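You operate a simulated robot arm through the tools that you are given. There is no shell and no other tool. Be economical: measure what you need, move in short steps, check, and stop when the job is done.

You are at the controls of a simulated robot arm. One attempt, no reset.

TASK
Unhook bucket 3, brush the dust out on the blue mat and hang it back.
Fine: use the blue brush and put it back; the bucket returns to its own hook place. Set down upright: what you pick out, blue brush. What is to be rubbed or washed off counts as gone when no trace of it is left.

It is judged by the outcome, as a careful person would: the job done as asked, and still so three seconds after it is handed in. It fails if anything else is knocked over, pushed out of place, dropped, spilled or broken.

THE ROBOT
A 7-joint arm with a two-finger parallel gripper, fixed in place. Base frame: the origin is at the foot of the arm, x ahead of it, y to its left, z up; the work surface is at about z = 0. Readings come in m, degrees, newtons and seconds.
With the tool pointing down near the work surface it reaches from about 0.24 to 0.62 m from the base axis. Its first joint turns from -66.0 to 66.0 degrees. Payload 2.6 kg.
The TCP is the grasp point between the finger pads, 0.03 m short of the fingertips. In the tool frame z runs along the fingers and y along their closing line. The gripper opens to 0.094 m. The fingers are 0.028 m wide and 0.01 m thick; the gripper's body (0.05 by 0.096 m) begins 0.055 m behind the TCP.
Orientation is told as [roll, pitch, yaw] about the base's x, y, z axes, in that order, counted from this pose: with the fingers straight down and closing along the base's y, the tool's x points along the base's -x, its y along +y and its z along -z.

THE INTERFACE
- The arm moves only by the tool nudge_tool. Its argument "commands" is one flat list of numbers, 7 for each row, row after row: the opening, from 0 (shut) to 1 (fully open), then the shift along the tool's x, y, z in m, then the turn, a rotation vector about the tool's x, y, z in degrees. In form: [hand, x, y, z, ax, ay, az, hand, x, y, z, ax, ay, az, ...]. A call has 1 to 8 rows; each row shifts and turns the commanded pose from where the row before left it, along the tool's axes as they then stand. Each row takes 0.2 s and may step no farther than 0.05 m and 8.6 degrees from the row before; otherwise, or with a gripper value out of range, the whole call is refused. Where a pose cannot be reached the arm comes as near as it can. A force on the tool above 90 N (or 10 N above the force at the start of the call, whichever is more), or a blocked arm, ends the call early, and 0.2 s more pass. The fingers move at their own pace (about 0.072 m/s each) and stop on an object; they squeeze with about 28 N. The grip force told is the motor's: it shows also when the fingers shut on nothing. Time passes only in rows, and 0.2 s behind the last, so rows that do not move let the fingers close. The reply holds the time, the measured pose of the TCP, the force on the tool along the base axes, the opening and the grip force, in the units named above and with some noise, with the torque about the TCP (base axes, N m) and any sound that the robot's microphone picked up.
- Cameras (640 x 400 px; columns grow to the right, rows downward): "scene" is fixed at [0.043, 0.435, 0.5738]; the picture's right is [-0.72, -0.69, 0.00], its down [-0.35, 0.36, -0.87] and it looks along [0.60, -0.63, -0.50] (base axes); focal length 318 px, centre (320, 200). "wrist" rides on the gripper at [0.076, 0.014, -0.102] in the tool frame; the picture's right is [-0.18, 0.98, 0.00], its down [-0.75, -0.14, -0.64] and it looks along [-0.63, -0.12, 0.77] (tool axes); focal length 243 px, centre (320, 200). There is no depth. A picture from a camera that has moved, and an enlarged one, comes with that camera's place and axes in the base frame and with its lens.
- capture(camera): a new picture of that camera. No time passes.
- enlarge(camera, box): a new picture of the part [left, top, right, bottom] of that camera's present view, enlarged. No time passes.
- close_job(): hands the job in; it is judged then, once.

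Work in short steps. Places have to be worked out from the pictures, the camera data and where the tool is seen: move nearer, look again, correct. Check each grasp and each placing, and mend what went wrong. You have 120 turns and 76 pictures in all, those below and enlarged ones among them. Open the gripper and draw the arm clear of the work before you hand the job in, unless the task says otherwise; then end with one line.

The tools are called after "Call:" as name(argument=value, ...) on one line, values as JSON. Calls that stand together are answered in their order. nudge_tool: Moves the arm, as the interface text tells. Its arguments: {"type":"object","properties":{"commands":{"type":"array"}},"required":["commands"]} The other tools are called the same way: capture (camera) takes a picture; enlarge (camera, box) takes an enlarged picture of a part of a camera's view; close_job () hands the job in.

At the start:

```text
clock: 0.0
position: [0.3499, -0.0903, 0.4132]
orientation: [-0.1, 0.0, 0.0]
force: [-0.7, -1.1, -0.6]
moment: [0.0, 0.01, 0.0]
width: 0.0943
grip_force: 0.1
```

scene: 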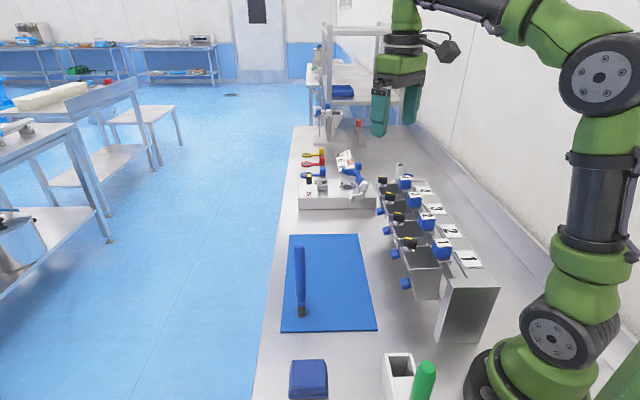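
wrist: 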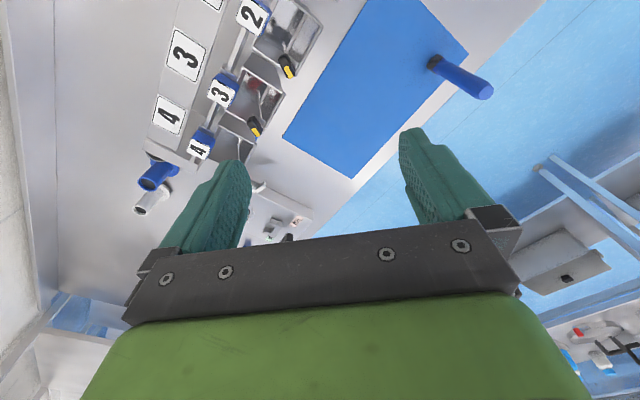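

I start by looking closer at the rack of buckets and at the mat with the brush.

Call:
enlarge(camera="scene", box=[360, 150, 520, 350])

Call:
enlarge(camera="scene", box=[240, 220, 460, 400])

Call:
enlarge(camera="wrist", box=[120, 0, 360, 240])

Call:
enlarge(camera="scene", box=[280, 110, 440, 220])

```text
2.00 times, centred on (440, 250) of scene
camera zoom: at [0.043, 0.435, 0.5738], right [-0.72, -0.69, 0.0], down [-0.35, 0.36, -0.87], along [0.6, -0.63, -0.5], focal length 637 px, centre (80, 100)
```

zoom: 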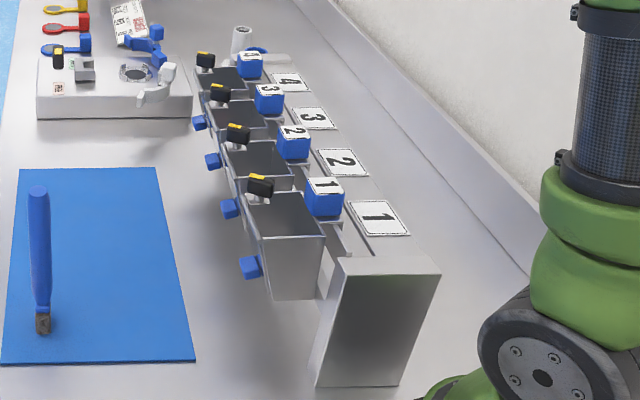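

```text
2.22 times, centred on (350, 310) of scene
camera zoom: at [0.043, 0.435, 0.5738], right [-0.72, -0.69, 0.0], down [-0.35, 0.36, -0.87], along [0.6, -0.63, -0.5], focal length 707 px, centre (253, -44)
```

zoom: 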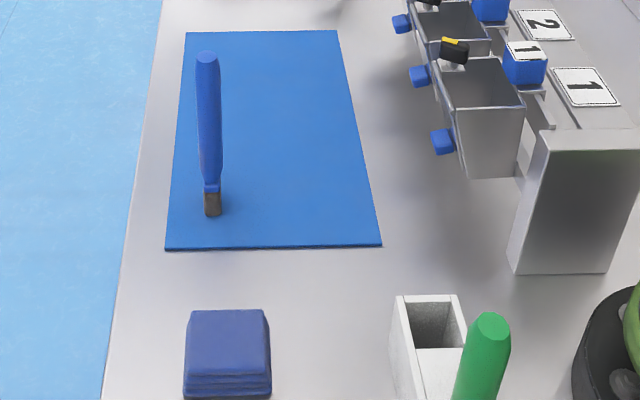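

```text
1.67 times, centred on (240, 120) of wrist
camera zoom: at [0.2721, -0.0783, 0.5152], right [0.18, 0.98, 0.0], down [0.75, -0.14, 0.64], along [0.63, -0.12, -0.77], focal length 404 px, centre (453, 333)
```

zoom: 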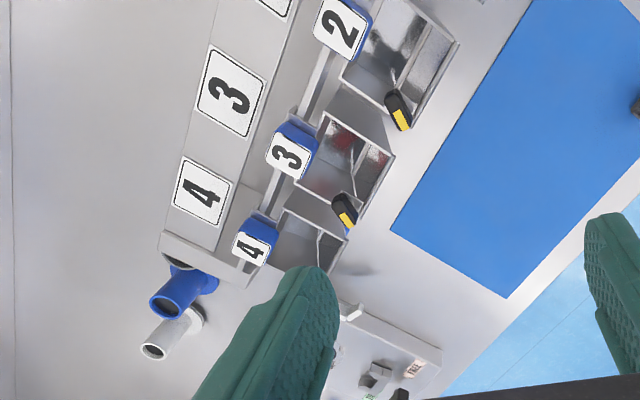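

```text
3.64 times, centred on (360, 165) of scene
camera zoom: at [0.043, 0.435, 0.5738], right [-0.72, -0.69, 0.0], down [-0.35, 0.36, -0.87], along [0.6, -0.63, -0.5], focal length 1157 px, centre (174, 327)
```

zoom: 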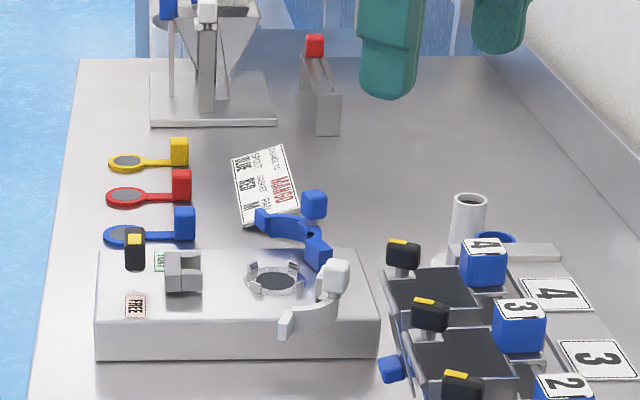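

The blue brush stands upright on the mat near (0.405, 0.11), about 0.19 m tall. The rack runs diagonally at about -46°, so I turn the hand to line up with it and look at bucket 3.

Call:
nudge_tool(commands=[1, 0.04, 0.03, 0, 0, 0, 7.7, 1, 0.03, 0.03, 0, 0, 0, 7.7, 1, 0, 0, 0, 0, 0, 7.7, 1, 0, 0, 0, 0, 0, 7.7, 1, 0, 0, 0, 0, 0, 7.7, 1, 0, 0, 0, 0, 0, 7.5])

Call:
capture(camera="wrist")

```text
clock: 1.4
position: [0.2838, -0.0272, 0.4113]
orientation: [0.1, 0.0, -46.0]
force: [0.7, -1.0, -0.1]
moment: [-0.03, 0.04, 0.02]
width: 0.0941
grip_force: 0.1
```

```text
69 pictures are left
camera wrist: at [0.2405, 0.0362, 0.5147], right [0.84, 0.55, 0.0], down [0.42, -0.64, 0.64], along [0.35, -0.54, -0.77], focal length 243 px, centre (320, 200)
```

wrist: 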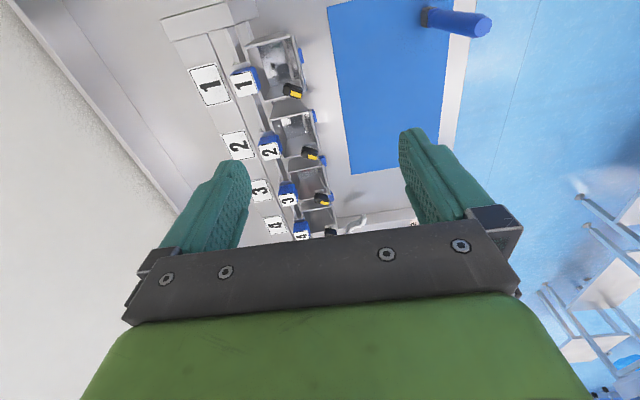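

The picture is upside down, with near things at the top. I move farther along the rack and lower so that bucket 3 comes clear of the fingers.

Call:
nudge_tool(commands=[1, -0.045, -0.01, 0.02, 0, 0, 0, 1, -0.045, -0.01, 0.02, 0, 0, 0, 1, -0.045, -0.01, 0.02, 0, 0, 0])

Call:
capture(camera="wrist")

Call:
enlarge(camera="wrist", box=[160, 0, 400, 200])

```text
refused: row 1 steps farther than a row can; nothing moved
```

```text
68 pictures are left
camera wrist: at [0.2405, 0.0362, 0.5147], right [0.84, 0.55, 0.0], down [0.42, -0.64, 0.64], along [0.35, -0.54, -0.77], focal length 243 px, centre (320, 200)
```

wrist: 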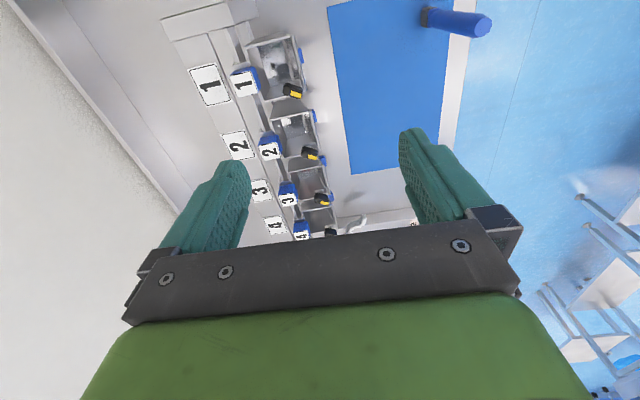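

```text
2.00 times, centred on (280, 100) of wrist
camera zoom: at [0.2405, 0.0362, 0.5147], right [0.84, 0.55, 0.0], down [0.42, -0.64, 0.64], along [0.35, -0.54, -0.77], focal length 485 px, centre (400, 400)
```

zoom: 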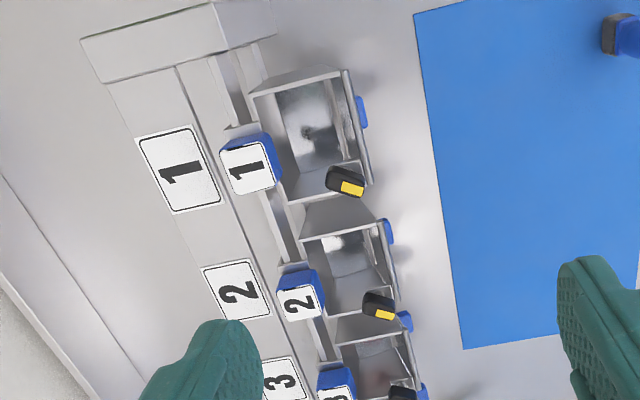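

The step was too long and the arm stayed put, so I do it again in smaller rows.

Call:
nudge_tool(commands=[1, -0.04, -0.005, 0.02, 0, 0, 0, 1, -0.04, -0.005, 0.02, 0, 0, 0, 1, -0.04, -0.005, 0.02, 0, 0, 0, 1, -0.03, -0.005, 0.01, 0, 0, 0])

Call:
enlarge(camera="wrist", box=[120, 0, 440, 200])

```text
clock: 2.4
position: [0.3739, -0.1493, 0.341]
orientation: [0.1, -0.1, -46.0]
force: [0.8, -0.6, -0.1]
moment: [0.01, -0.02, 0.0]
width: 0.0939
grip_force: 0.1
```

```text
2.00 times, centred on (280, 100) of wrist
camera zoom: at [0.3299, -0.0856, 0.4445], right [0.83, 0.55, 0.0], down [0.42, -0.64, 0.64], along [0.35, -0.54, -0.77], focal length 485 px, centre (400, 400)
```

zoom: 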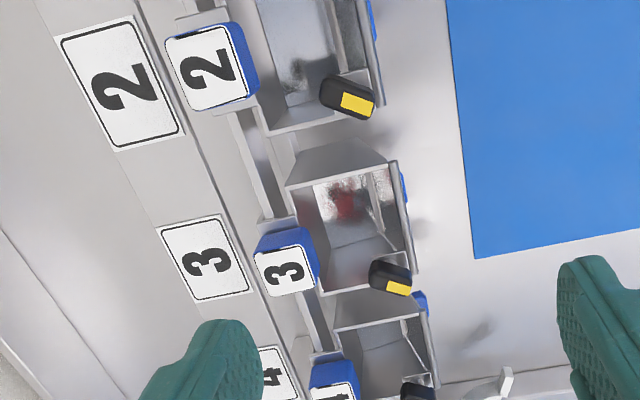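

I need a sharper look at how bucket 3 hangs and what the knobs are.

Call:
enlarge(camera="scene", box=[370, 165, 450, 215])

Call:
enlarge(camera="scene", box=[380, 215, 500, 305])

Call:
enlarge(camera="wrist", box=[220, 60, 340, 160])

```text
8.00 times, centred on (410, 190) of scene
camera zoom: at [0.043, 0.435, 0.5738], right [-0.72, -0.69, 0.0], down [-0.35, 0.36, -0.87], along [0.6, -0.63, -0.5], focal length 2546 px, centre (-400, 280)
```

zoom: 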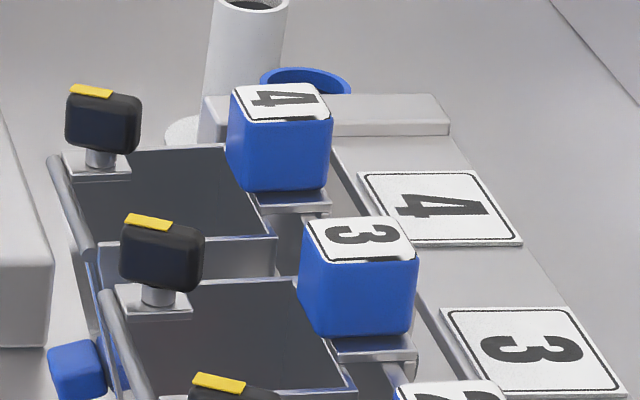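

```text
4.44 times, centred on (440, 260) of scene
camera zoom: at [0.043, 0.435, 0.5738], right [-0.72, -0.69, 0.0], down [-0.35, 0.36, -0.87], along [0.6, -0.63, -0.5], focal length 1415 px, centre (-213, -67)
```

zoom: 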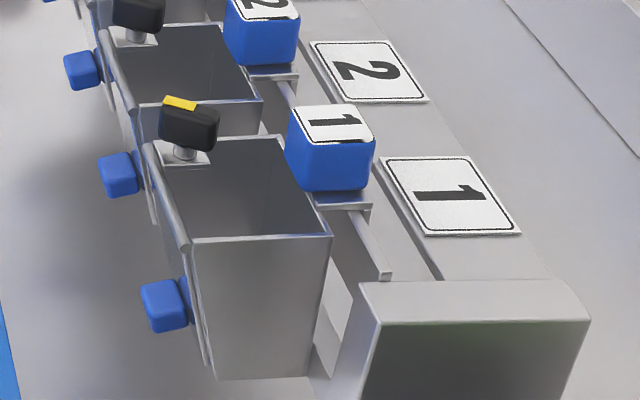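

```text
4.00 times, centred on (280, 110) of wrist
camera zoom: at [0.3299, -0.0856, 0.4445], right [0.83, 0.55, 0.0], down [0.42, -0.64, 0.64], along [0.35, -0.54, -0.77], focal length 970 px, centre (480, 560)
```

zoom: 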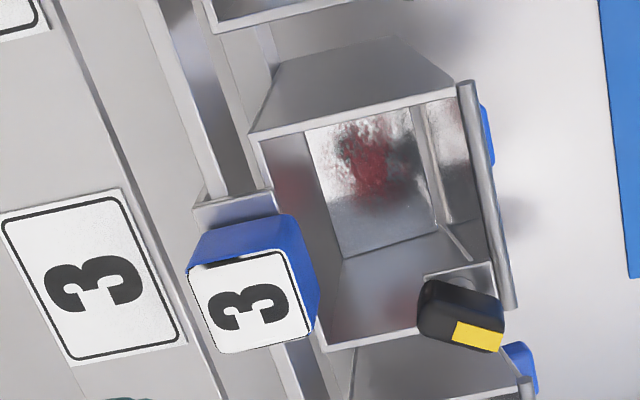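

Bucket 3's blue number block is its grip, at about (0.341, -0.212) with its top near z 0.2. The block sits over the rail at the bucket's back, and the dust is red on the floor. I move above the block with the fingers closing across the rail.

Call:
nudge_tool(commands=[1, -0.011, -0.034, 0.0, 0, 0, -1, 1, -0.011, -0.034, 0.025, 0, 0, 0, 1, 0, 0, 0.025, 0, 0, 0])

Call:
capture(camera="wrist")

Call:
enlarge(camera="scene", box=[350, 140, 470, 230])

```text
clock: 3.2
position: [0.3422, -0.2128, 0.2907]
orientation: [0.1, -0.1, -45.0]
force: [-0.1, 0.4, 0.5]
moment: [0.02, 0.0, 0.01]
width: 0.094
grip_force: 0.1
```

```text
62 pictures are left
camera wrist: at [0.297, -0.1505, 0.3938], right [0.82, 0.57, 0.0], down [0.43, -0.63, 0.64], along [0.36, -0.53, -0.77], focal length 243 px, centre (320, 200)
```

wrist: 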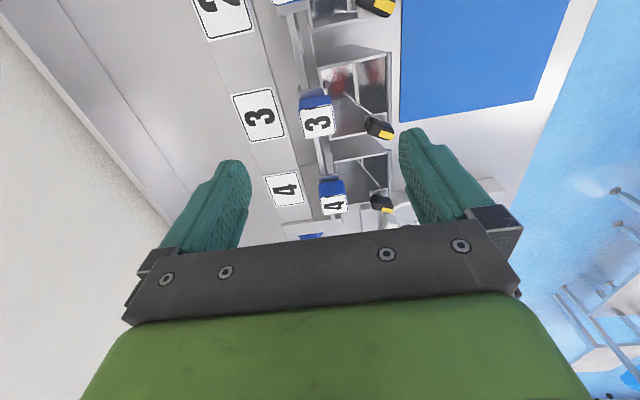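

```text
4.44 times, centred on (410, 185) of scene
camera zoom: at [0.043, 0.4349, 0.5738], right [-0.72, -0.69, 0.0], down [-0.35, 0.36, -0.87], along [0.6, -0.63, -0.5], focal length 1415 px, centre (-80, 267)
```

zoom: 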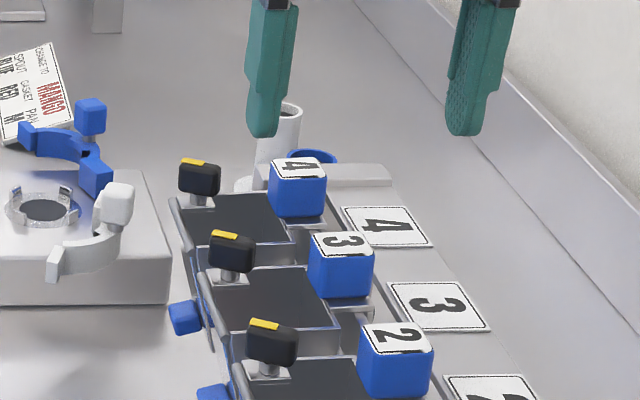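

The block lies about 2.5 mm toward the rail from the centre of the tool. A wide-open finger would meet the black knob, so I half-close the hand, correct by 3 mm and go down to just above the block.

Call:
nudge_tool(commands=[0.51, 0, -0.003, 0, 0, 0, 0, 0.51, 0, 0, 0.02, 0, 0, 0, 0.51, 0, 0, 0.025, 0, 0, 0])

Call:
enlarge(camera="wrist", box=[220, 40, 440, 200])

Call:
enlarge(camera="scene", box=[370, 140, 470, 220])

```text
clock: 4.0
position: [0.3391, -0.2161, 0.2446]
orientation: [0.0, 0.0, -45.0]
force: [0.5, 0.9, -0.9]
moment: [-0.03, -0.01, -0.01]
width: 0.0479
grip_force: 0.0
```

```text
2.50 times, centred on (330, 120) of wrist
camera zoom: at [0.2932, -0.1521, 0.3481], right [0.83, 0.56, 0.0], down [0.43, -0.63, 0.64], along [0.36, -0.53, -0.77], focal length 606 px, centre (295, 400)
```

zoom: 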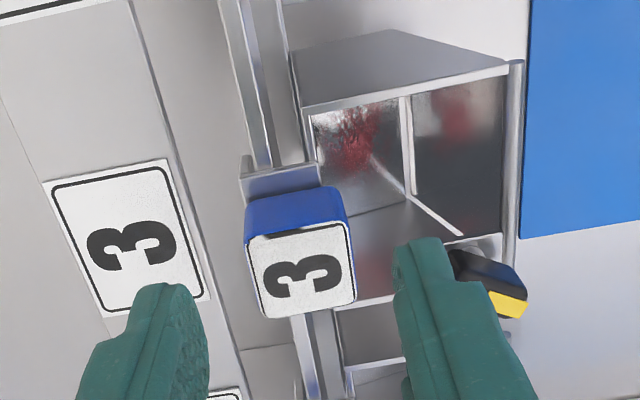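

```text
5.00 times, centred on (420, 180) of scene
camera zoom: at [0.043, 0.435, 0.5738], right [-0.72, -0.69, 0.0], down [-0.35, 0.36, -0.87], along [0.6, -0.63, -0.5], focal length 1592 px, centre (-180, 300)
```

zoom: 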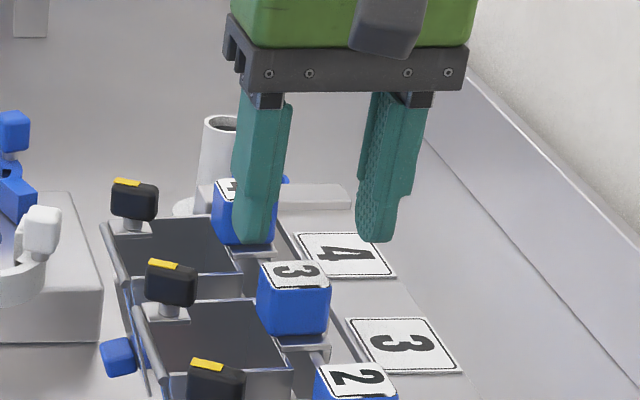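

The block is between the fingers, offset about 2 mm. I correct that, go down around it and close.

Call:
nudge_tool(commands=[0.51, 0, 0.002, 0.022, 0, 0, 0, 0.51, 0, 0, 0.023, 0, 0, 0, 0, 0, 0, 0, 0, 0, 0, 0, 0, 0, 0, 0, 0, 0])

Call:
enlarge(camera="scene", box=[370, 140, 470, 220])

```text
clock: 5.0
position: [0.3384, -0.2146, 0.2013]
orientation: [-0.1, 0.0, -45.0]
force: [-5.9, -4.3, 0.5]
moment: [-0.31, 0.24, 0.04]
width: 0.0298
grip_force: 28.2
```

```text
5.00 times, centred on (420, 180) of scene
camera zoom: at [0.043, 0.4349, 0.5738], right [-0.72, -0.69, 0.0], down [-0.35, 0.36, -0.87], along [0.6, -0.63, -0.5], focal length 1592 px, centre (-180, 300)
```

zoom: 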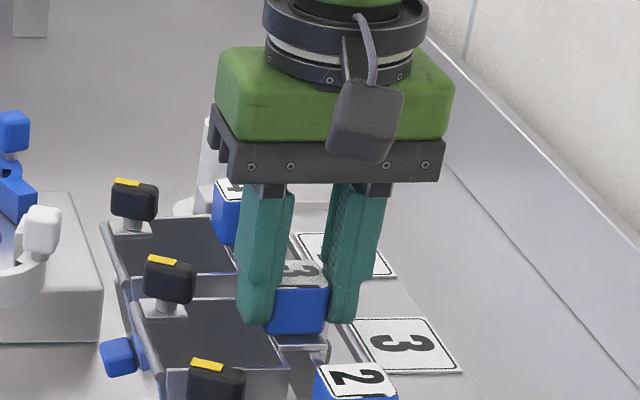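

The block is held at 29.8 mm. The hung reference pose is TCP (0.338, -0.215, 0.201). I lift a little and check the forces.

Call:
nudge_tool(commands=[0, 0, 0, -0.01, 0, 0, 0, 0, 0, 0, -0.01, 0, 0, 0])

Call:
enlarge(camera="scene", box=[370, 140, 470, 220])

```text
clock: 5.6
position: [0.3417, -0.2133, 0.2214]
orientation: [0.2, -0.1, -45.0]
force: [0.7, -0.4, 0.3]
moment: [-0.03, 0.01, 0.03]
width: 0.0289
grip_force: 27.7
```

```text
5.00 times, centred on (420, 180) of scene
camera zoom: at [0.043, 0.435, 0.5738], right [-0.72, -0.69, 0.0], down [-0.35, 0.36, -0.87], along [0.6, -0.63, -0.5], focal length 1592 px, centre (-180, 300)
```

zoom: 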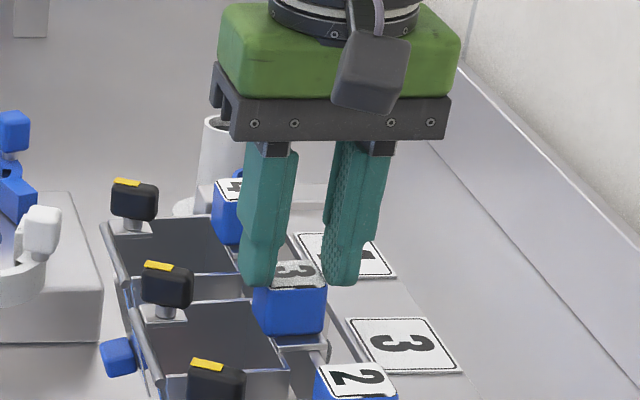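

The fingers slid up the block and the bucket did not rise, so something holds it. I open the hand, back off and look at how it is hooked.

Call:
nudge_tool(commands=[0.51, 0, 0, 0, 0, 0, 0, 0.51, 0, 0, -0.02, 0, 0, 0, 0.51, 0, 0, -0.04, 0, 0, 0])

Call:
enlarge(camera="scene", box=[390, 180, 440, 215])

Call:
enlarge(camera="scene", box=[400, 225, 480, 295])

Call:
enlarge(camera="wrist", box=[260, 40, 440, 160])

```text
clock: 6.4
position: [0.3388, -0.2129, 0.2818]
orientation: [0.1, 0.0, -45.0]
force: [-0.2, 0.3, 0.4]
moment: [0.02, 0.01, -0.01]
width: 0.0478
grip_force: 0.2
```

```text
11.43 times, centred on (415, 198) of scene
camera zoom: at [0.043, 0.435, 0.5738], right [-0.72, -0.69, 0.0], down [-0.35, 0.36, -0.87], along [0.6, -0.63, -0.5], focal length 3638 px, centre (-766, 229)
```

zoom: 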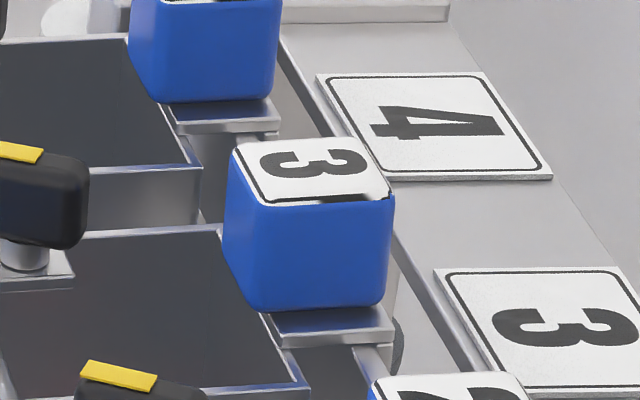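

```text
5.71 times, centred on (440, 260) of scene
camera zoom: at [0.043, 0.435, 0.5738], right [-0.72, -0.69, 0.0], down [-0.35, 0.36, -0.87], along [0.6, -0.63, -0.5], focal length 1819 px, centre (-366, -143)
```

zoom: 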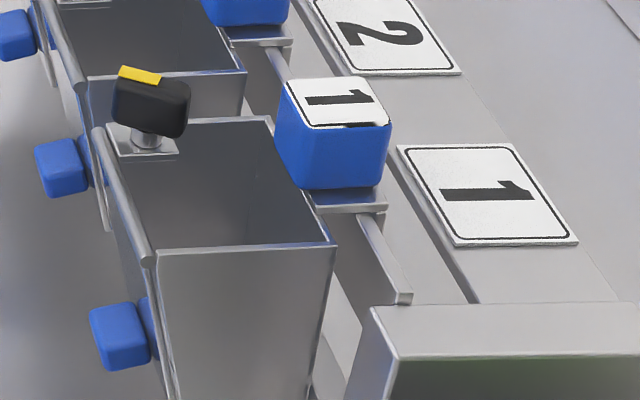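

```text
3.33 times, centred on (350, 100) of wrist
camera zoom: at [0.294, -0.1502, 0.3853], right [0.82, 0.57, 0.0], down [0.43, -0.63, 0.64], along [0.36, -0.53, -0.77], focal length 809 px, centre (220, 533)
```

zoom: 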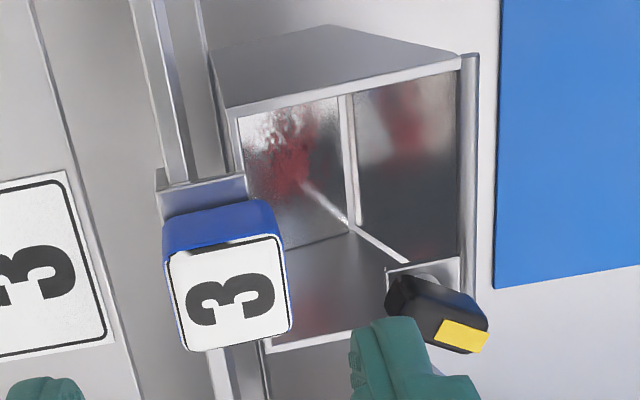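

The hook is a plain flange over a bar, so lifting should free it. The first grip was preloaded sideways by about 7 N, and that may have jammed it. I grip again with a 3 mm offset toward the rail and watch the forces.

Call:
nudge_tool(commands=[0.51, 0, -0.002, 0.04, 0, 0, 0, 0.51, 0, 0, 0.041, 0, 0, 0, 0, 0, 0, 0, 0, 0, 0, 0, 0, 0, 0, 0, 0, 0, 0, 0, 0, 0, 0, 0, 0])

```text
clock: 7.6
position: [0.3381, -0.2153, 0.1981]
orientation: [-0.1, -0.1, -45.0]
force: [1.3, -0.5, 0.2]
moment: [-0.09, 0.03, 0.03]
width: 0.0296
grip_force: 28.2
```

The side load is nearly zero now. I lift in two 4 mm steps and read the force.

Call:
nudge_tool(commands=[0, 0, 0, -0.004, 0, 0, 0])

Call:
nudge_tool(commands=[0, 0, 0, -0.004, 0, 0, 0])

Call:
enlarge(camera="scene", box=[370, 140, 470, 220])

```text
clock: 8.0
position: [0.3382, -0.2151, 0.2035]
orientation: [0.0, 0.0, -45.0]
force: [-0.6, 0.3, -3.6]
moment: [-0.05, 0.11, 0.0]
width: 0.0297
grip_force: 27.7
```

```text
clock: 8.4
position: [0.3387, -0.2163, 0.2082]
orientation: [0.0, 0.0, -45.0]
force: [-0.3, 0.5, -4.0]
moment: [-0.05, 0.13, 0.01]
width: 0.0297
grip_force: 27.5
```

```text
5.00 times, centred on (420, 180) of scene
camera zoom: at [0.043, 0.4349, 0.5738], right [-0.72, -0.69, 0.0], down [-0.35, 0.36, -0.87], along [0.6, -0.63, -0.5], focal length 1592 px, centre (-180, 300)
```

zoom: 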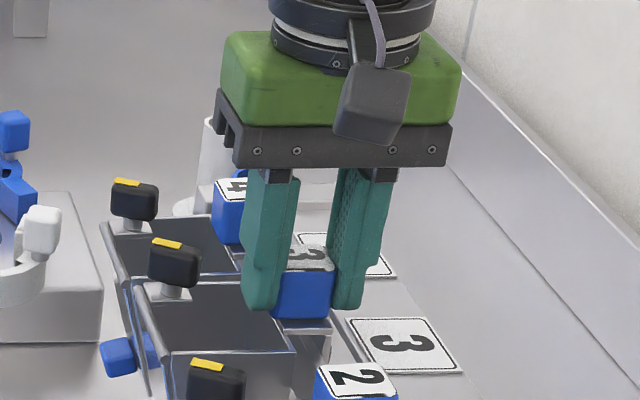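

The bucket is rising, with a load of about 4 N. I keep lifting straight up until it is clear of the bar.

Call:
nudge_tool(commands=[0, 0, 0, -0.01, 0, 0, 0, 0, 0, 0, -0.015, 0, 0, 0, 0, 0, 0, -0.015, 0, 0, 0, 0, 0, 0, -0.015, 0, 0, 0, 0, 0, 0, -0.015, 0, 0, 0])

Call:
enlarge(camera="scene", box=[360, 110, 480, 230])

```text
clock: 9.6
position: [0.3384, -0.2148, 0.2805]
orientation: [-0.1, 0.0, -45.0]
force: [-0.3, -0.4, -3.8]
moment: [-0.03, 0.08, -0.02]
width: 0.0297
grip_force: 27.7
```

```text
3.33 times, centred on (420, 170) of scene
camera zoom: at [0.043, 0.4349, 0.5738], right [-0.72, -0.69, 0.0], down [-0.35, 0.36, -0.87], along [0.6, -0.63, -0.5], focal length 1061 px, centre (-13, 300)
```

zoom: 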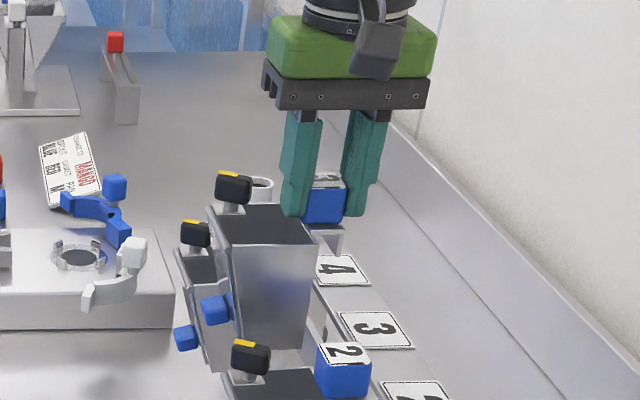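

The bucket is clear of the bar. I carry it out over the mat, first straight away from the rack and then slightly back along it.

Call:
nudge_tool(commands=[0, 0, 0.03, 0, 0, 0, 0, 0, 0, 0.035, 0, 0, 0, 0, 0, 0, 0.035, 0, 0, 0, 0, 0, 0.01, 0.035, 0, 0, 0, 0, 0, 0.01, 0.03, 0, 0, 0, 0, 0, 0.01, 0.013, 0, 0, 0, 0])

Call:
capture(camera="scene")

Call:
capture(camera="wrist")

```text
clock: 11.0
position: [0.4433, -0.0667, 0.2778]
orientation: [0.0, 0.0, -45.0]
force: [0.5, 0.7, -3.5]
moment: [-0.04, 0.08, 0.03]
width: 0.0297
grip_force: 27.4
```

```text
51 pictures are left
```

scene: 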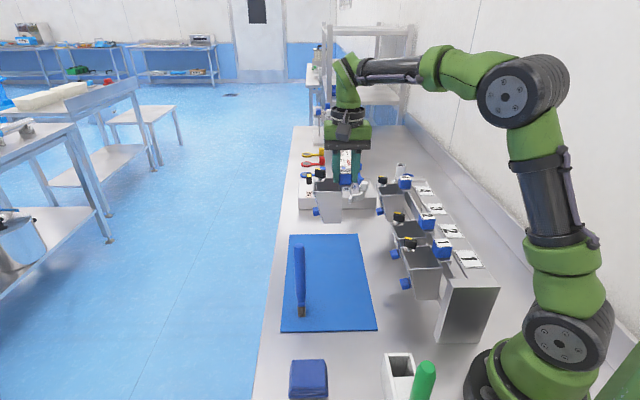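

```text
50 pictures are left
camera wrist: at [0.3986, -0.004, 0.3813], right [0.83, 0.56, 0.0], down [0.43, -0.63, 0.64], along [0.36, -0.53, -0.77], focal length 243 px, centre (320, 200)
```

wrist: 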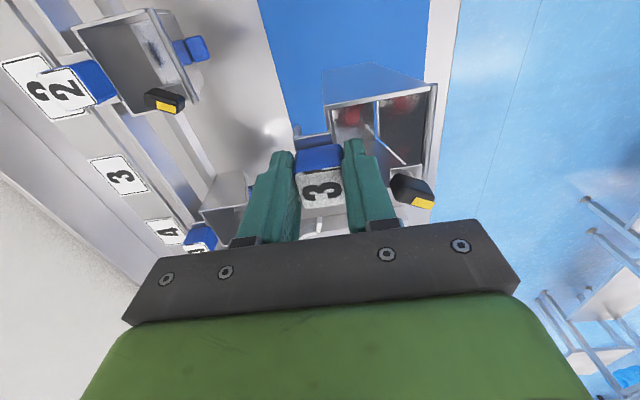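

It is over the mat, well away from the brush. I lower it toward the mat, slowly at the end.

Call:
nudge_tool(commands=[0, 0, 0, 0.04, 0, 0, 0, 0, 0, 0, 0.04, 0, 0, 0, 0, 0, 0, 0.03, 0, 0, 0, 0, 0, 0, 0.02, 0, 0, 0])

Call:
enlarge(camera="scene", box=[270, 200, 390, 340])

```text
clock: 12.0
position: [0.4421, -0.0678, 0.1489]
orientation: [-0.1, 0.0, -45.1]
force: [1.2, 0.6, -2.8]
moment: [-0.03, 0.07, -0.01]
width: 0.0296
grip_force: 28.0
```

```text
2.86 times, centred on (330, 270) of scene
camera zoom: at [0.043, 0.435, 0.5738], right [-0.72, -0.69, 0.0], down [-0.35, 0.36, -0.87], along [0.6, -0.63, -0.5], focal length 909 px, centre (291, 0)
```

zoom: 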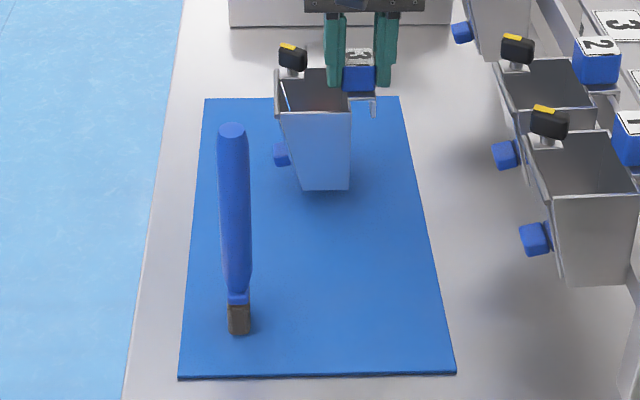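

The bottom is still a few centimetres up. I go down in small steps until the load comes off.

Call:
nudge_tool(commands=[0, 0, 0, 0.008, 0, 0, 0, 0, 0, 0, 0.008, 0, 0, 0])

Call:
nudge_tool(commands=[0, 0, 0, 0.005, 0, 0, 0])

Call:
nudge_tool(commands=[0, 0, 0, 0.004, 0, 0, 0])

Call:
enlarge(camera="scene", box=[290, 210, 390, 290])

```text
clock: 12.6
position: [0.4434, -0.0682, 0.1326]
orientation: [0.0, 0.0, -45.0]
force: [-0.5, -0.4, -3.1]
moment: [-0.07, 0.07, 0.0]
width: 0.0295
grip_force: 27.8
```

```text
clock: 13.0
position: [0.4436, -0.0682, 0.128]
orientation: [0.0, 0.0, -45.0]
force: [0.5, 0.6, -4.2]
moment: [-0.06, 0.1, -0.01]
width: 0.0299
grip_force: 28.4
```

```text
clock: 13.4
position: [0.4435, -0.0675, 0.1291]
orientation: [0.4, -0.1, -45.2]
force: [-25.0, 3.4, 41.8]
moment: [0.08, 0.8, 0.05]
width: 0.03
grip_force: 27.6
```

```text
5.00 times, centred on (340, 250) of scene
camera zoom: at [0.0427, 0.435, 0.5738], right [-0.72, -0.69, 0.0], down [-0.35, 0.36, -0.87], along [0.6, -0.63, -0.5], focal length 1592 px, centre (220, -50)
```

zoom: 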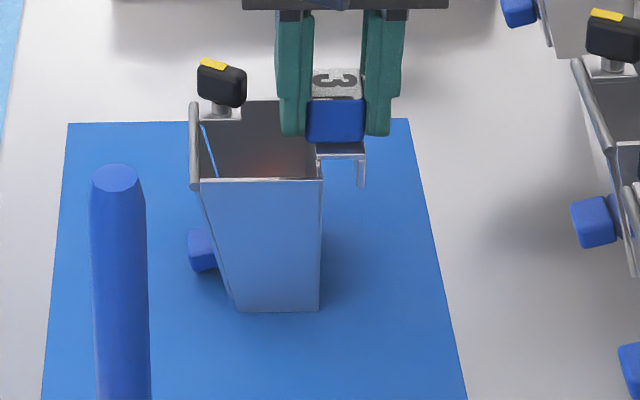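

It is standing on the mat, pressed a bit hard. I ease up 3 mm, open partly and rise clear.

Call:
nudge_tool(commands=[0, 0, 0, -0.002, 0, 0, 0, 0.1, 0, 0, -0.001, 0, 0, 0, 0.48, 0, 0, 0, 0, 0, 0, 0.48, 0, 0, 0, 0, 0, 0])

Call:
nudge_tool(commands=[0.48, 0, 0, -0.03, 0, 0, 0, 0.48, 0, 0, -0.05, 0, 0, 0, 0.48, 0, 0, -0.05, 0, 0, 0])

Call:
capture(camera="scene")

Call:
capture(camera="wrist")

```text
clock: 14.4
position: [0.4438, -0.0677, 0.1257]
orientation: [0.1, 0.1, -45.0]
force: [-1.0, -0.3, 0.4]
moment: [-0.02, 0.0, 0.03]
width: 0.0451
grip_force: 0.1
```

```text
clock: 15.2
position: [0.4451, -0.0662, 0.2583]
orientation: [0.0, 0.1, -44.9]
force: [-0.1, 0.4, 0.0]
moment: [0.03, -0.01, -0.02]
width: 0.0447
grip_force: 0.1
```

```text
47 pictures are left
```

scene: 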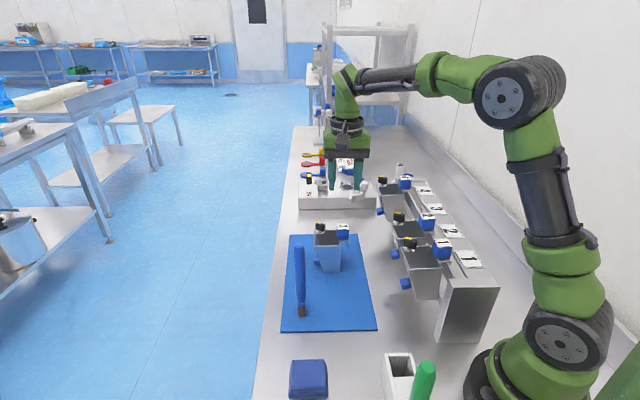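

```text
46 pictures are left
camera wrist: at [0.3995, -0.0034, 0.362], right [0.83, 0.56, 0.0], down [0.43, -0.63, 0.64], along [0.36, -0.53, -0.77], focal length 243 px, centre (320, 200)
```

wrist: 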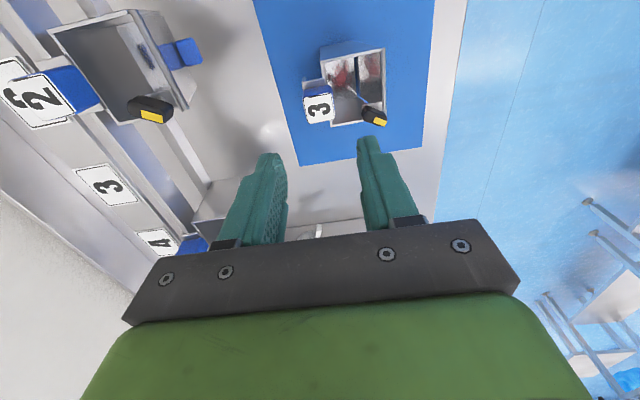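

The bucket stands upright on the mat. Next I go above the blue brush.

Call:
nudge_tool(commands=[0.7, 0.038, 0.024, 0, 0, 0, 0, 0.7, 0.038, 0.024, 0, 0, 0, 0, 0.7, 0.038, 0.024, 0, 0, 0, 0, 0.7, 0.038, 0.024, 0, 0, 0, 0])

Call:
capture(camera="wrist")

Call:
enlarge(camera="scene", box=[240, 180, 380, 340])

```text
clock: 16.2
position: [0.4047, 0.1071, 0.2562]
orientation: [0.1, -0.2, -45.2]
force: [0.5, 0.1, 0.3]
moment: [0.04, 0.02, -0.01]
width: 0.0655
grip_force: 0.1
```

```text
45 pictures are left
camera wrist: at [0.3601, 0.1707, 0.3595], right [0.83, 0.56, 0.0], down [0.43, -0.63, 0.64], along [0.36, -0.53, -0.77], focal length 243 px, centre (320, 200)
```

wrist: 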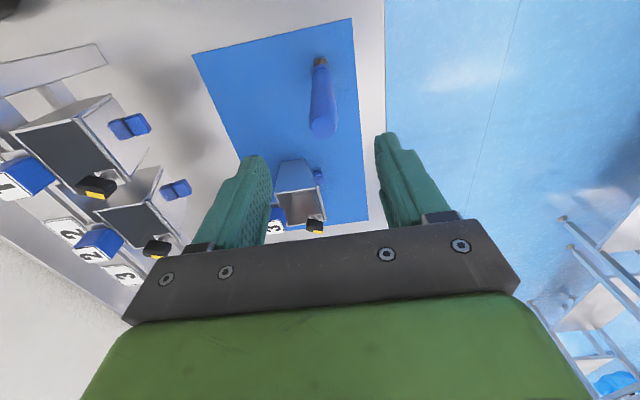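

```text
2.50 times, centred on (310, 260) of scene
camera zoom: at [0.043, 0.4349, 0.5738], right [-0.72, -0.69, 0.0], down [-0.35, 0.36, -0.87], along [0.6, -0.63, -0.5], focal length 796 px, centre (345, 50)
```

zoom: 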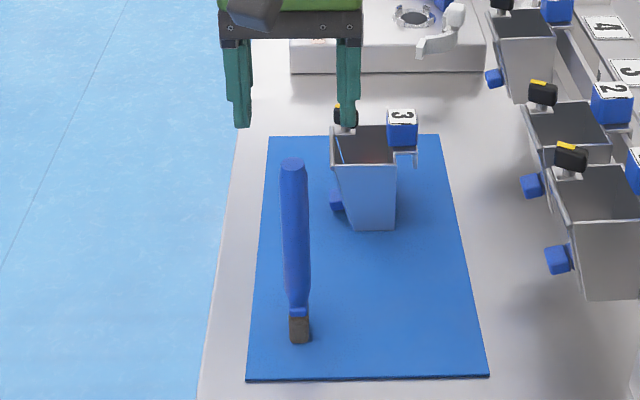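

The brush top is about 11 mm back along the rack and 3 mm to the left of the tool, near z 0.20. I correct this and go down to hold the upper part of the handle.

Call:
nudge_tool(commands=[0.7, 0.011, 0.003, 0, 0, 0, 0, 0.7, 0, 0, 0.015, 0, 0, 0])

Call:
capture(camera="wrist")

```text
clock: 16.8
position: [0.3982, 0.1176, 0.2398]
orientation: [0.1, 0.0, -45.0]
force: [0.0, -0.2, -0.4]
moment: [-0.01, 0.03, 0.01]
width: 0.066
grip_force: 0.1
```

```text
43 pictures are left
camera wrist: at [0.3531, 0.181, 0.344], right [0.82, 0.57, 0.0], down [0.43, -0.63, 0.64], along [0.36, -0.53, -0.77], focal length 243 px, centre (320, 200)
```

wrist: 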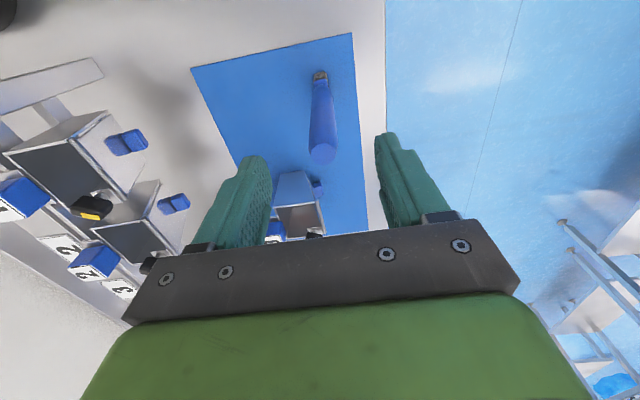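

The brush is now centred and its top is at z 0.20. I go down to z 0.176 and close.

Call:
nudge_tool(commands=[0.7, 0, 0, 0.032, 0, 0, 0, 0.7, 0, 0, 0.032, 0, 0, 0, 0.2, 0, 0, 0, 0, 0, 0, 0.1, 0, 0, 0, 0, 0, 0, 0, 0, 0, 0, 0, 0, 0, 0, 0, 0, 0, 0, 0, 0])

Call:
enlarge(camera="scene", box=[240, 180, 380, 340])

```text
clock: 18.2
position: [0.3987, 0.1174, 0.1769]
orientation: [0.0, 0.0, -45.0]
force: [-0.3, 0.3, -0.1]
moment: [-0.04, 0.0, 0.0]
width: 0.0253
grip_force: 28.4
```

```text
2.50 times, centred on (310, 260) of scene
camera zoom: at [0.043, 0.435, 0.5738], right [-0.72, -0.69, 0.0], down [-0.35, 0.36, -0.87], along [0.6, -0.63, -0.5], focal length 796 px, centre (345, 50)
```

zoom: 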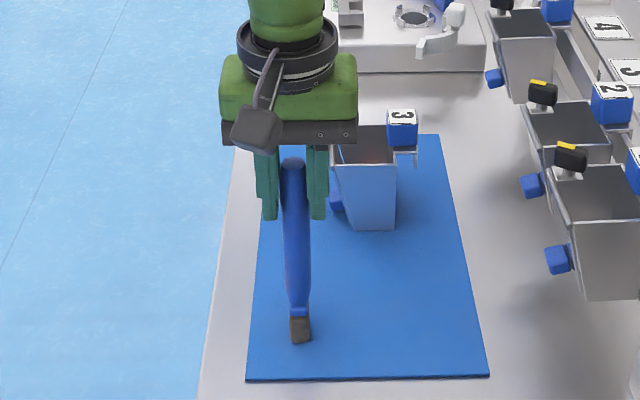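

The brush is held at 25.3 mm. Its put-back pose is TCP (0.3985, 0.1175, 0.177). I lift it well above the bucket.

Call:
nudge_tool(commands=[0, 0, 0, -0.02, 0, 0, 0, 0, 0, 0, -0.045, 0, 0, 0, 0, 0, 0, -0.045, 0, 0, 0, 0, 0, 0, -0.045, 0, 0, 0])

Call:
capture(camera="wrist")

Call:
enlarge(camera="scene", box=[240, 100, 380, 340])

```text
clock: 19.2
position: [0.3971, 0.1174, 0.3324]
orientation: [-0.1, -0.1, -45.0]
force: [-1.2, -0.3, -1.2]
moment: [0.01, 0.0, -0.02]
width: 0.0253
grip_force: 28.4
```

```text
41 pictures are left
camera wrist: at [0.3522, 0.1813, 0.436], right [0.82, 0.57, 0.0], down [0.43, -0.63, 0.64], along [0.36, -0.53, -0.77], focal length 243 px, centre (320, 200)
```

wrist: 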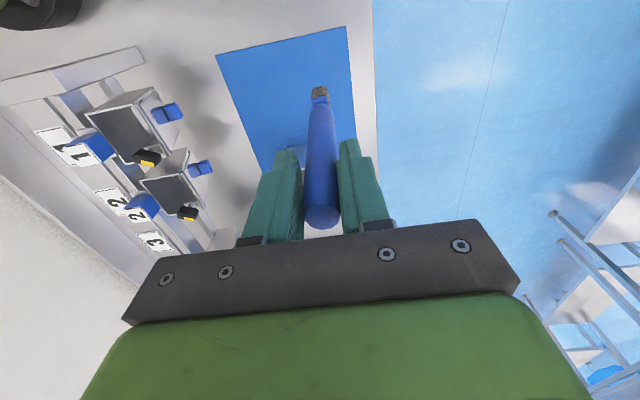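

```text
1.67 times, centred on (310, 220) of scene
camera zoom: at [0.043, 0.435, 0.5738], right [-0.72, -0.69, 0.0], down [-0.35, 0.36, -0.87], along [0.6, -0.63, -0.5], focal length 530 px, centre (337, 167)
```

zoom: 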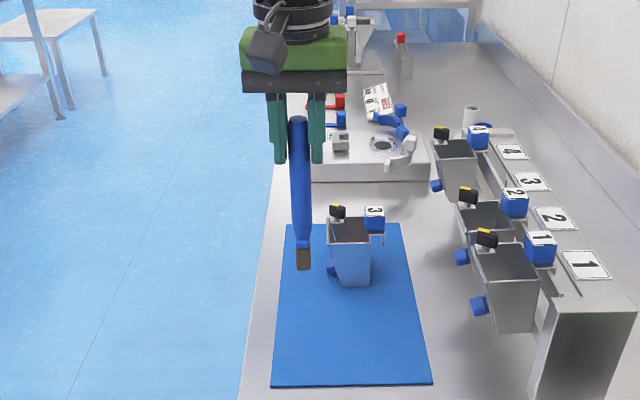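

The brush hangs straight. Before brushing I need a steep look into the bucket, so I move forward beside and above it.

Call:
nudge_tool(commands=[0, -0.04, 0, 0, 0, 0, 0, 0, -0.04, 0, 0, 0, 0, 0, 0, -0.04, 0, 0, 0, 0, 0, 0, -0.04, 0, 0, 0, 0, 0, 0, -0.04, 0, 0, 0, 0, 0])

Call:
capture(camera="wrist")

```text
clock: 20.4
position: [0.5317, -0.0162, 0.332]
orientation: [0.0, -0.1, -45.0]
force: [0.6, -1.0, -0.7]
moment: [-0.02, 0.0, 0.03]
width: 0.0253
grip_force: 28.3
out of reach, approached as far as the arm can: row 5
```

```text
39 pictures are left
camera wrist: at [0.4875, 0.0467, 0.4364], right [0.82, 0.57, 0.0], down [0.43, -0.63, 0.64], along [0.36, -0.53, -0.77], focal length 243 px, centre (320, 200)
```

wrist: 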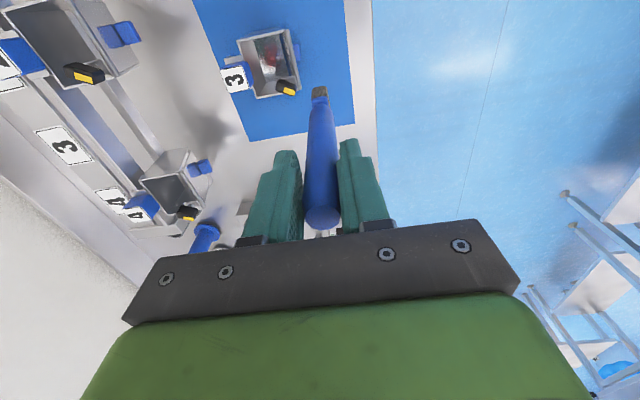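

I can see into the bucket from here, and I enlarge it to measure the floor and the dust.

Call:
enlarge(camera="wrist", box=[210, 10, 330, 110])

```text
4.00 times, centred on (270, 60) of wrist
camera zoom: at [0.4875, 0.0467, 0.4364], right [0.82, 0.57, 0.0], down [0.43, -0.63, 0.64], along [0.36, -0.53, -0.77], focal length 970 px, centre (520, 760)
```

zoom: 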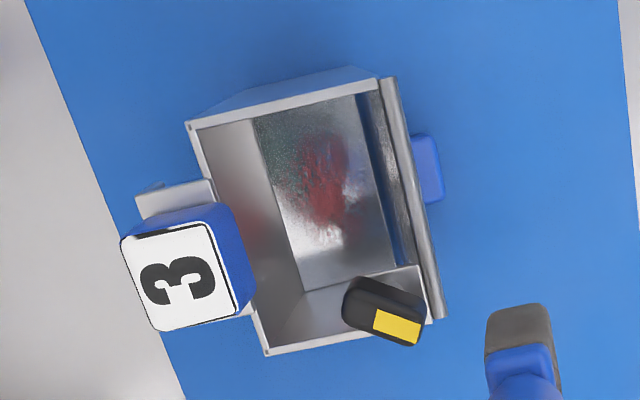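

The dust is a red patch around the middle of the floor, at about u 0.36, v 0.29 along and across the rack. The blue block and the black knob limit the handle, so I go in through the near-front part of the mouth. First I move above that spot.

Call:
nudge_tool(commands=[0, 0.03, -0.03, 0, 0, 0, 0, 0, 0.01, -0.036, 0, 0, 0, 0])

Call:
enlarge(camera="wrist", box=[260, 20, 380, 140])

Call:
enlarge(camera="scene", box=[280, 180, 380, 280])

```text
clock: 21.0
position: [0.4588, -0.0353, 0.3328]
orientation: [0.1, 0.0, -45.1]
force: [-0.5, -0.6, -0.8]
moment: [0.0, -0.03, 0.0]
width: 0.0253
grip_force: 28.4
```

```text
3.33 times, centred on (320, 80) of wrist
camera zoom: at [0.4134, 0.0272, 0.436], right [0.83, 0.56, 0.0], down [0.43, -0.63, 0.64], along [0.36, -0.53, -0.77], focal length 809 px, centre (320, 600)
```

zoom: 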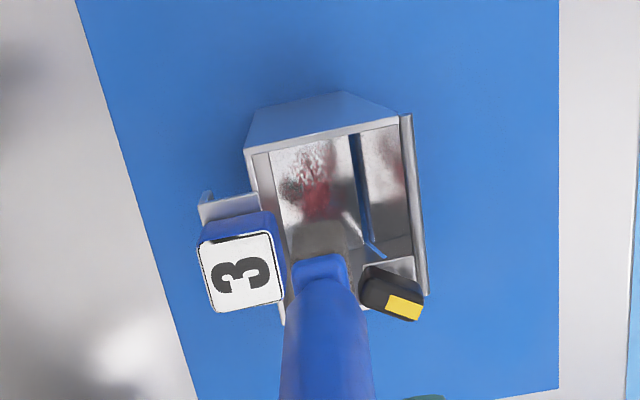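

```text
4.00 times, centred on (330, 230) of scene
camera zoom: at [0.043, 0.435, 0.5738], right [-0.72, -0.69, 0.0], down [-0.35, 0.36, -0.87], along [0.6, -0.63, -0.5], focal length 1273 px, centre (280, 80)
```

zoom: 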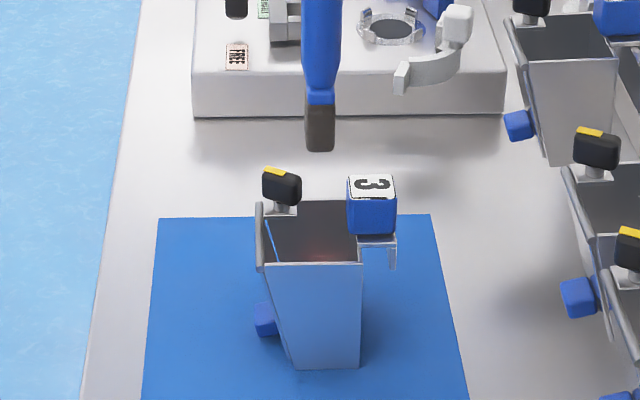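

The brush is above the near-front part of the mouth, with clearance to the rim, the block and the knob. I lower it into the bucket to just above the floor.

Call:
nudge_tool(commands=[0, 0, 0, 0.03, 0, 0, 0, 0, 0, 0, 0.035, 0, 0, 0, 0, 0, 0, 0.035, 0, 0, 0, 0, 0, 0, 0.03, 0, 0, 0])

Call:
nudge_tool(commands=[0, 0, 0, 0.008, 0, 0, 0])

Call:
nudge_tool(commands=[0, 0, 0, 0.004, 0, 0, 0])

Call:
nudge_tool(commands=[0, 0, 0, 0.003, 0, 0, 0])

```text
clock: 22.0
position: [0.4586, -0.0346, 0.2021]
orientation: [0.1, -0.1, -45.0]
force: [0.2, -0.2, -0.3]
moment: [0.04, -0.02, 0.0]
width: 0.0253
grip_force: 28.1
```

```text
clock: 22.4
position: [0.458, -0.0349, 0.1943]
orientation: [0.1, 0.0, -45.0]
force: [0.8, -0.2, -0.8]
moment: [0.02, 0.02, -0.05]
width: 0.0251
grip_force: 28.4
```

```text
clock: 22.8
position: [0.4573, -0.0351, 0.1901]
orientation: [0.0, 0.0, -44.9]
force: [-0.3, 0.6, -0.2]
moment: [0.03, 0.01, -0.05]
width: 0.0252
grip_force: 28.2
```

```text
clock: 23.2
position: [0.4588, -0.0353, 0.1882]
orientation: [0.2, -0.1, -45.0]
force: [-1.3, 0.9, 9.2]
moment: [0.07, 0.25, -0.02]
width: 0.0256
grip_force: 28.1
```

The bristles touch the floor at TCP z 0.188, pressing with about 9 N. I ease up 1 mm, shift 5 mm toward the back and stroke along the floor and back.

Call:
nudge_tool(commands=[0, 0, -0.005, -0.001, 0, 0, 0, 0, -0.009, 0, 0, 0, 0, 0, 0, -0.009, 0, 0, 0, 0, 0, 0, -0.009, 0, 0, 0, 0, 0])

Call:
enlarge(camera="scene", box=[280, 180, 380, 280])

```text
clock: 24.2
position: [0.4733, -0.0578, 0.1897]
orientation: [0.1, 0.0, -45.0]
force: [0.0, 4.2, 7.0]
moment: [0.45, 0.02, 0.04]
width: 0.0251
grip_force: 28.0
```

```text
4.00 times, centred on (330, 230) of scene
camera zoom: at [0.043, 0.435, 0.5738], right [-0.72, -0.69, 0.0], down [-0.35, 0.36, -0.87], along [0.6, -0.63, -0.5], focal length 1273 px, centre (280, 80)
```

zoom: 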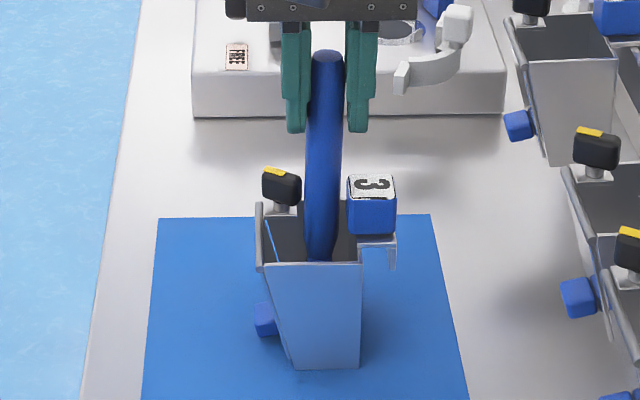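

The brush passes between the block and the knob, and the bucket stays put. I continue to the far end and stroke back and forth.

Call:
nudge_tool(commands=[0, -0.008, 0, 0, 0, 0, 0, 0, -0.003, 0, 0, 0, 0, 0, 0, 0.011, 0, 0, 0, 0, 0, 0, 0.013, 0, 0, 0, 0, 0, 0, 0.013, 0, 0, 0, 0, 0, 0, 0, 0.003, 0, 0, 0, 0, 0, -0.013, 0, 0, 0, 0, 0, 0, 0.013, 0, 0, 0, 0, 0])

Call:
enlarge(camera="wrist", box=[260, 80, 380, 180])

```text
clock: 26.0
position: [0.4552, -0.0363, 0.1902]
orientation: [0.0, 0.0, -45.0]
force: [0.6, -0.5, -1.5]
moment: [-0.03, 0.0, -0.01]
width: 0.0253
grip_force: 27.8
```

```text
4.00 times, centred on (320, 130) of wrist
camera zoom: at [0.4111, 0.0265, 0.2936], right [0.83, 0.56, 0.0], down [0.43, -0.63, 0.64], along [0.36, -0.53, -0.77], focal length 970 px, centre (320, 480)
```

zoom: 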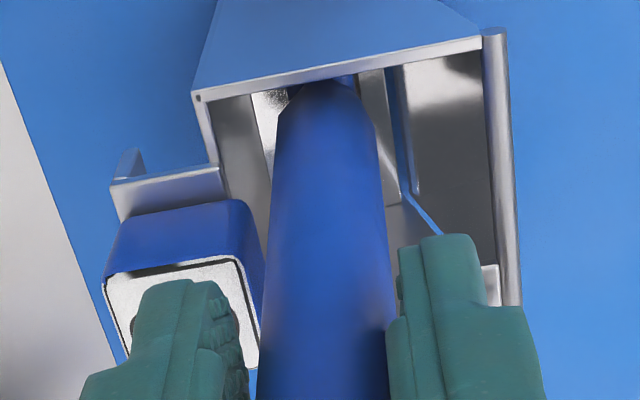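

The bristles lifted slightly off the floor in the last strokes. I raise the brush out and check the dust.

Call:
nudge_tool(commands=[0, 0, 0, -0.04, 0, 0, 0, 0, 0, 0, -0.05, 0, 0, 0, 0, 0, 0, -0.05, 0, 0, 0])

Call:
enlarge(camera="wrist", box=[260, 20, 380, 140])

```text
clock: 26.8
position: [0.4549, -0.0367, 0.3284]
orientation: [0.0, 0.0, -45.0]
force: [-0.7, 0.5, -0.2]
moment: [0.0, 0.01, 0.06]
width: 0.0252
grip_force: 27.8
```

```text
3.33 times, centred on (320, 80) of wrist
camera zoom: at [0.4095, 0.0258, 0.4318], right [0.83, 0.56, 0.0], down [0.43, -0.63, 0.64], along [0.36, -0.53, -0.77], focal length 809 px, centre (320, 600)
```

zoom: 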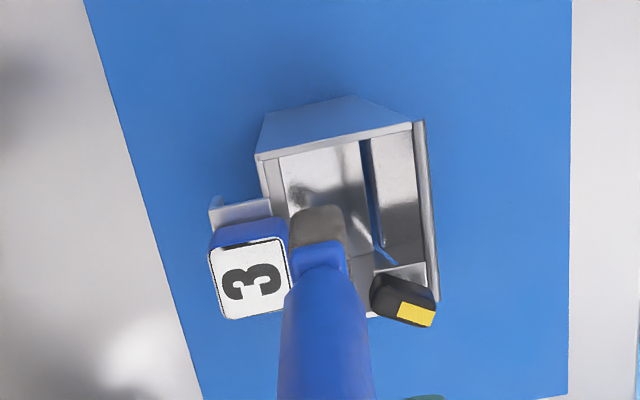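

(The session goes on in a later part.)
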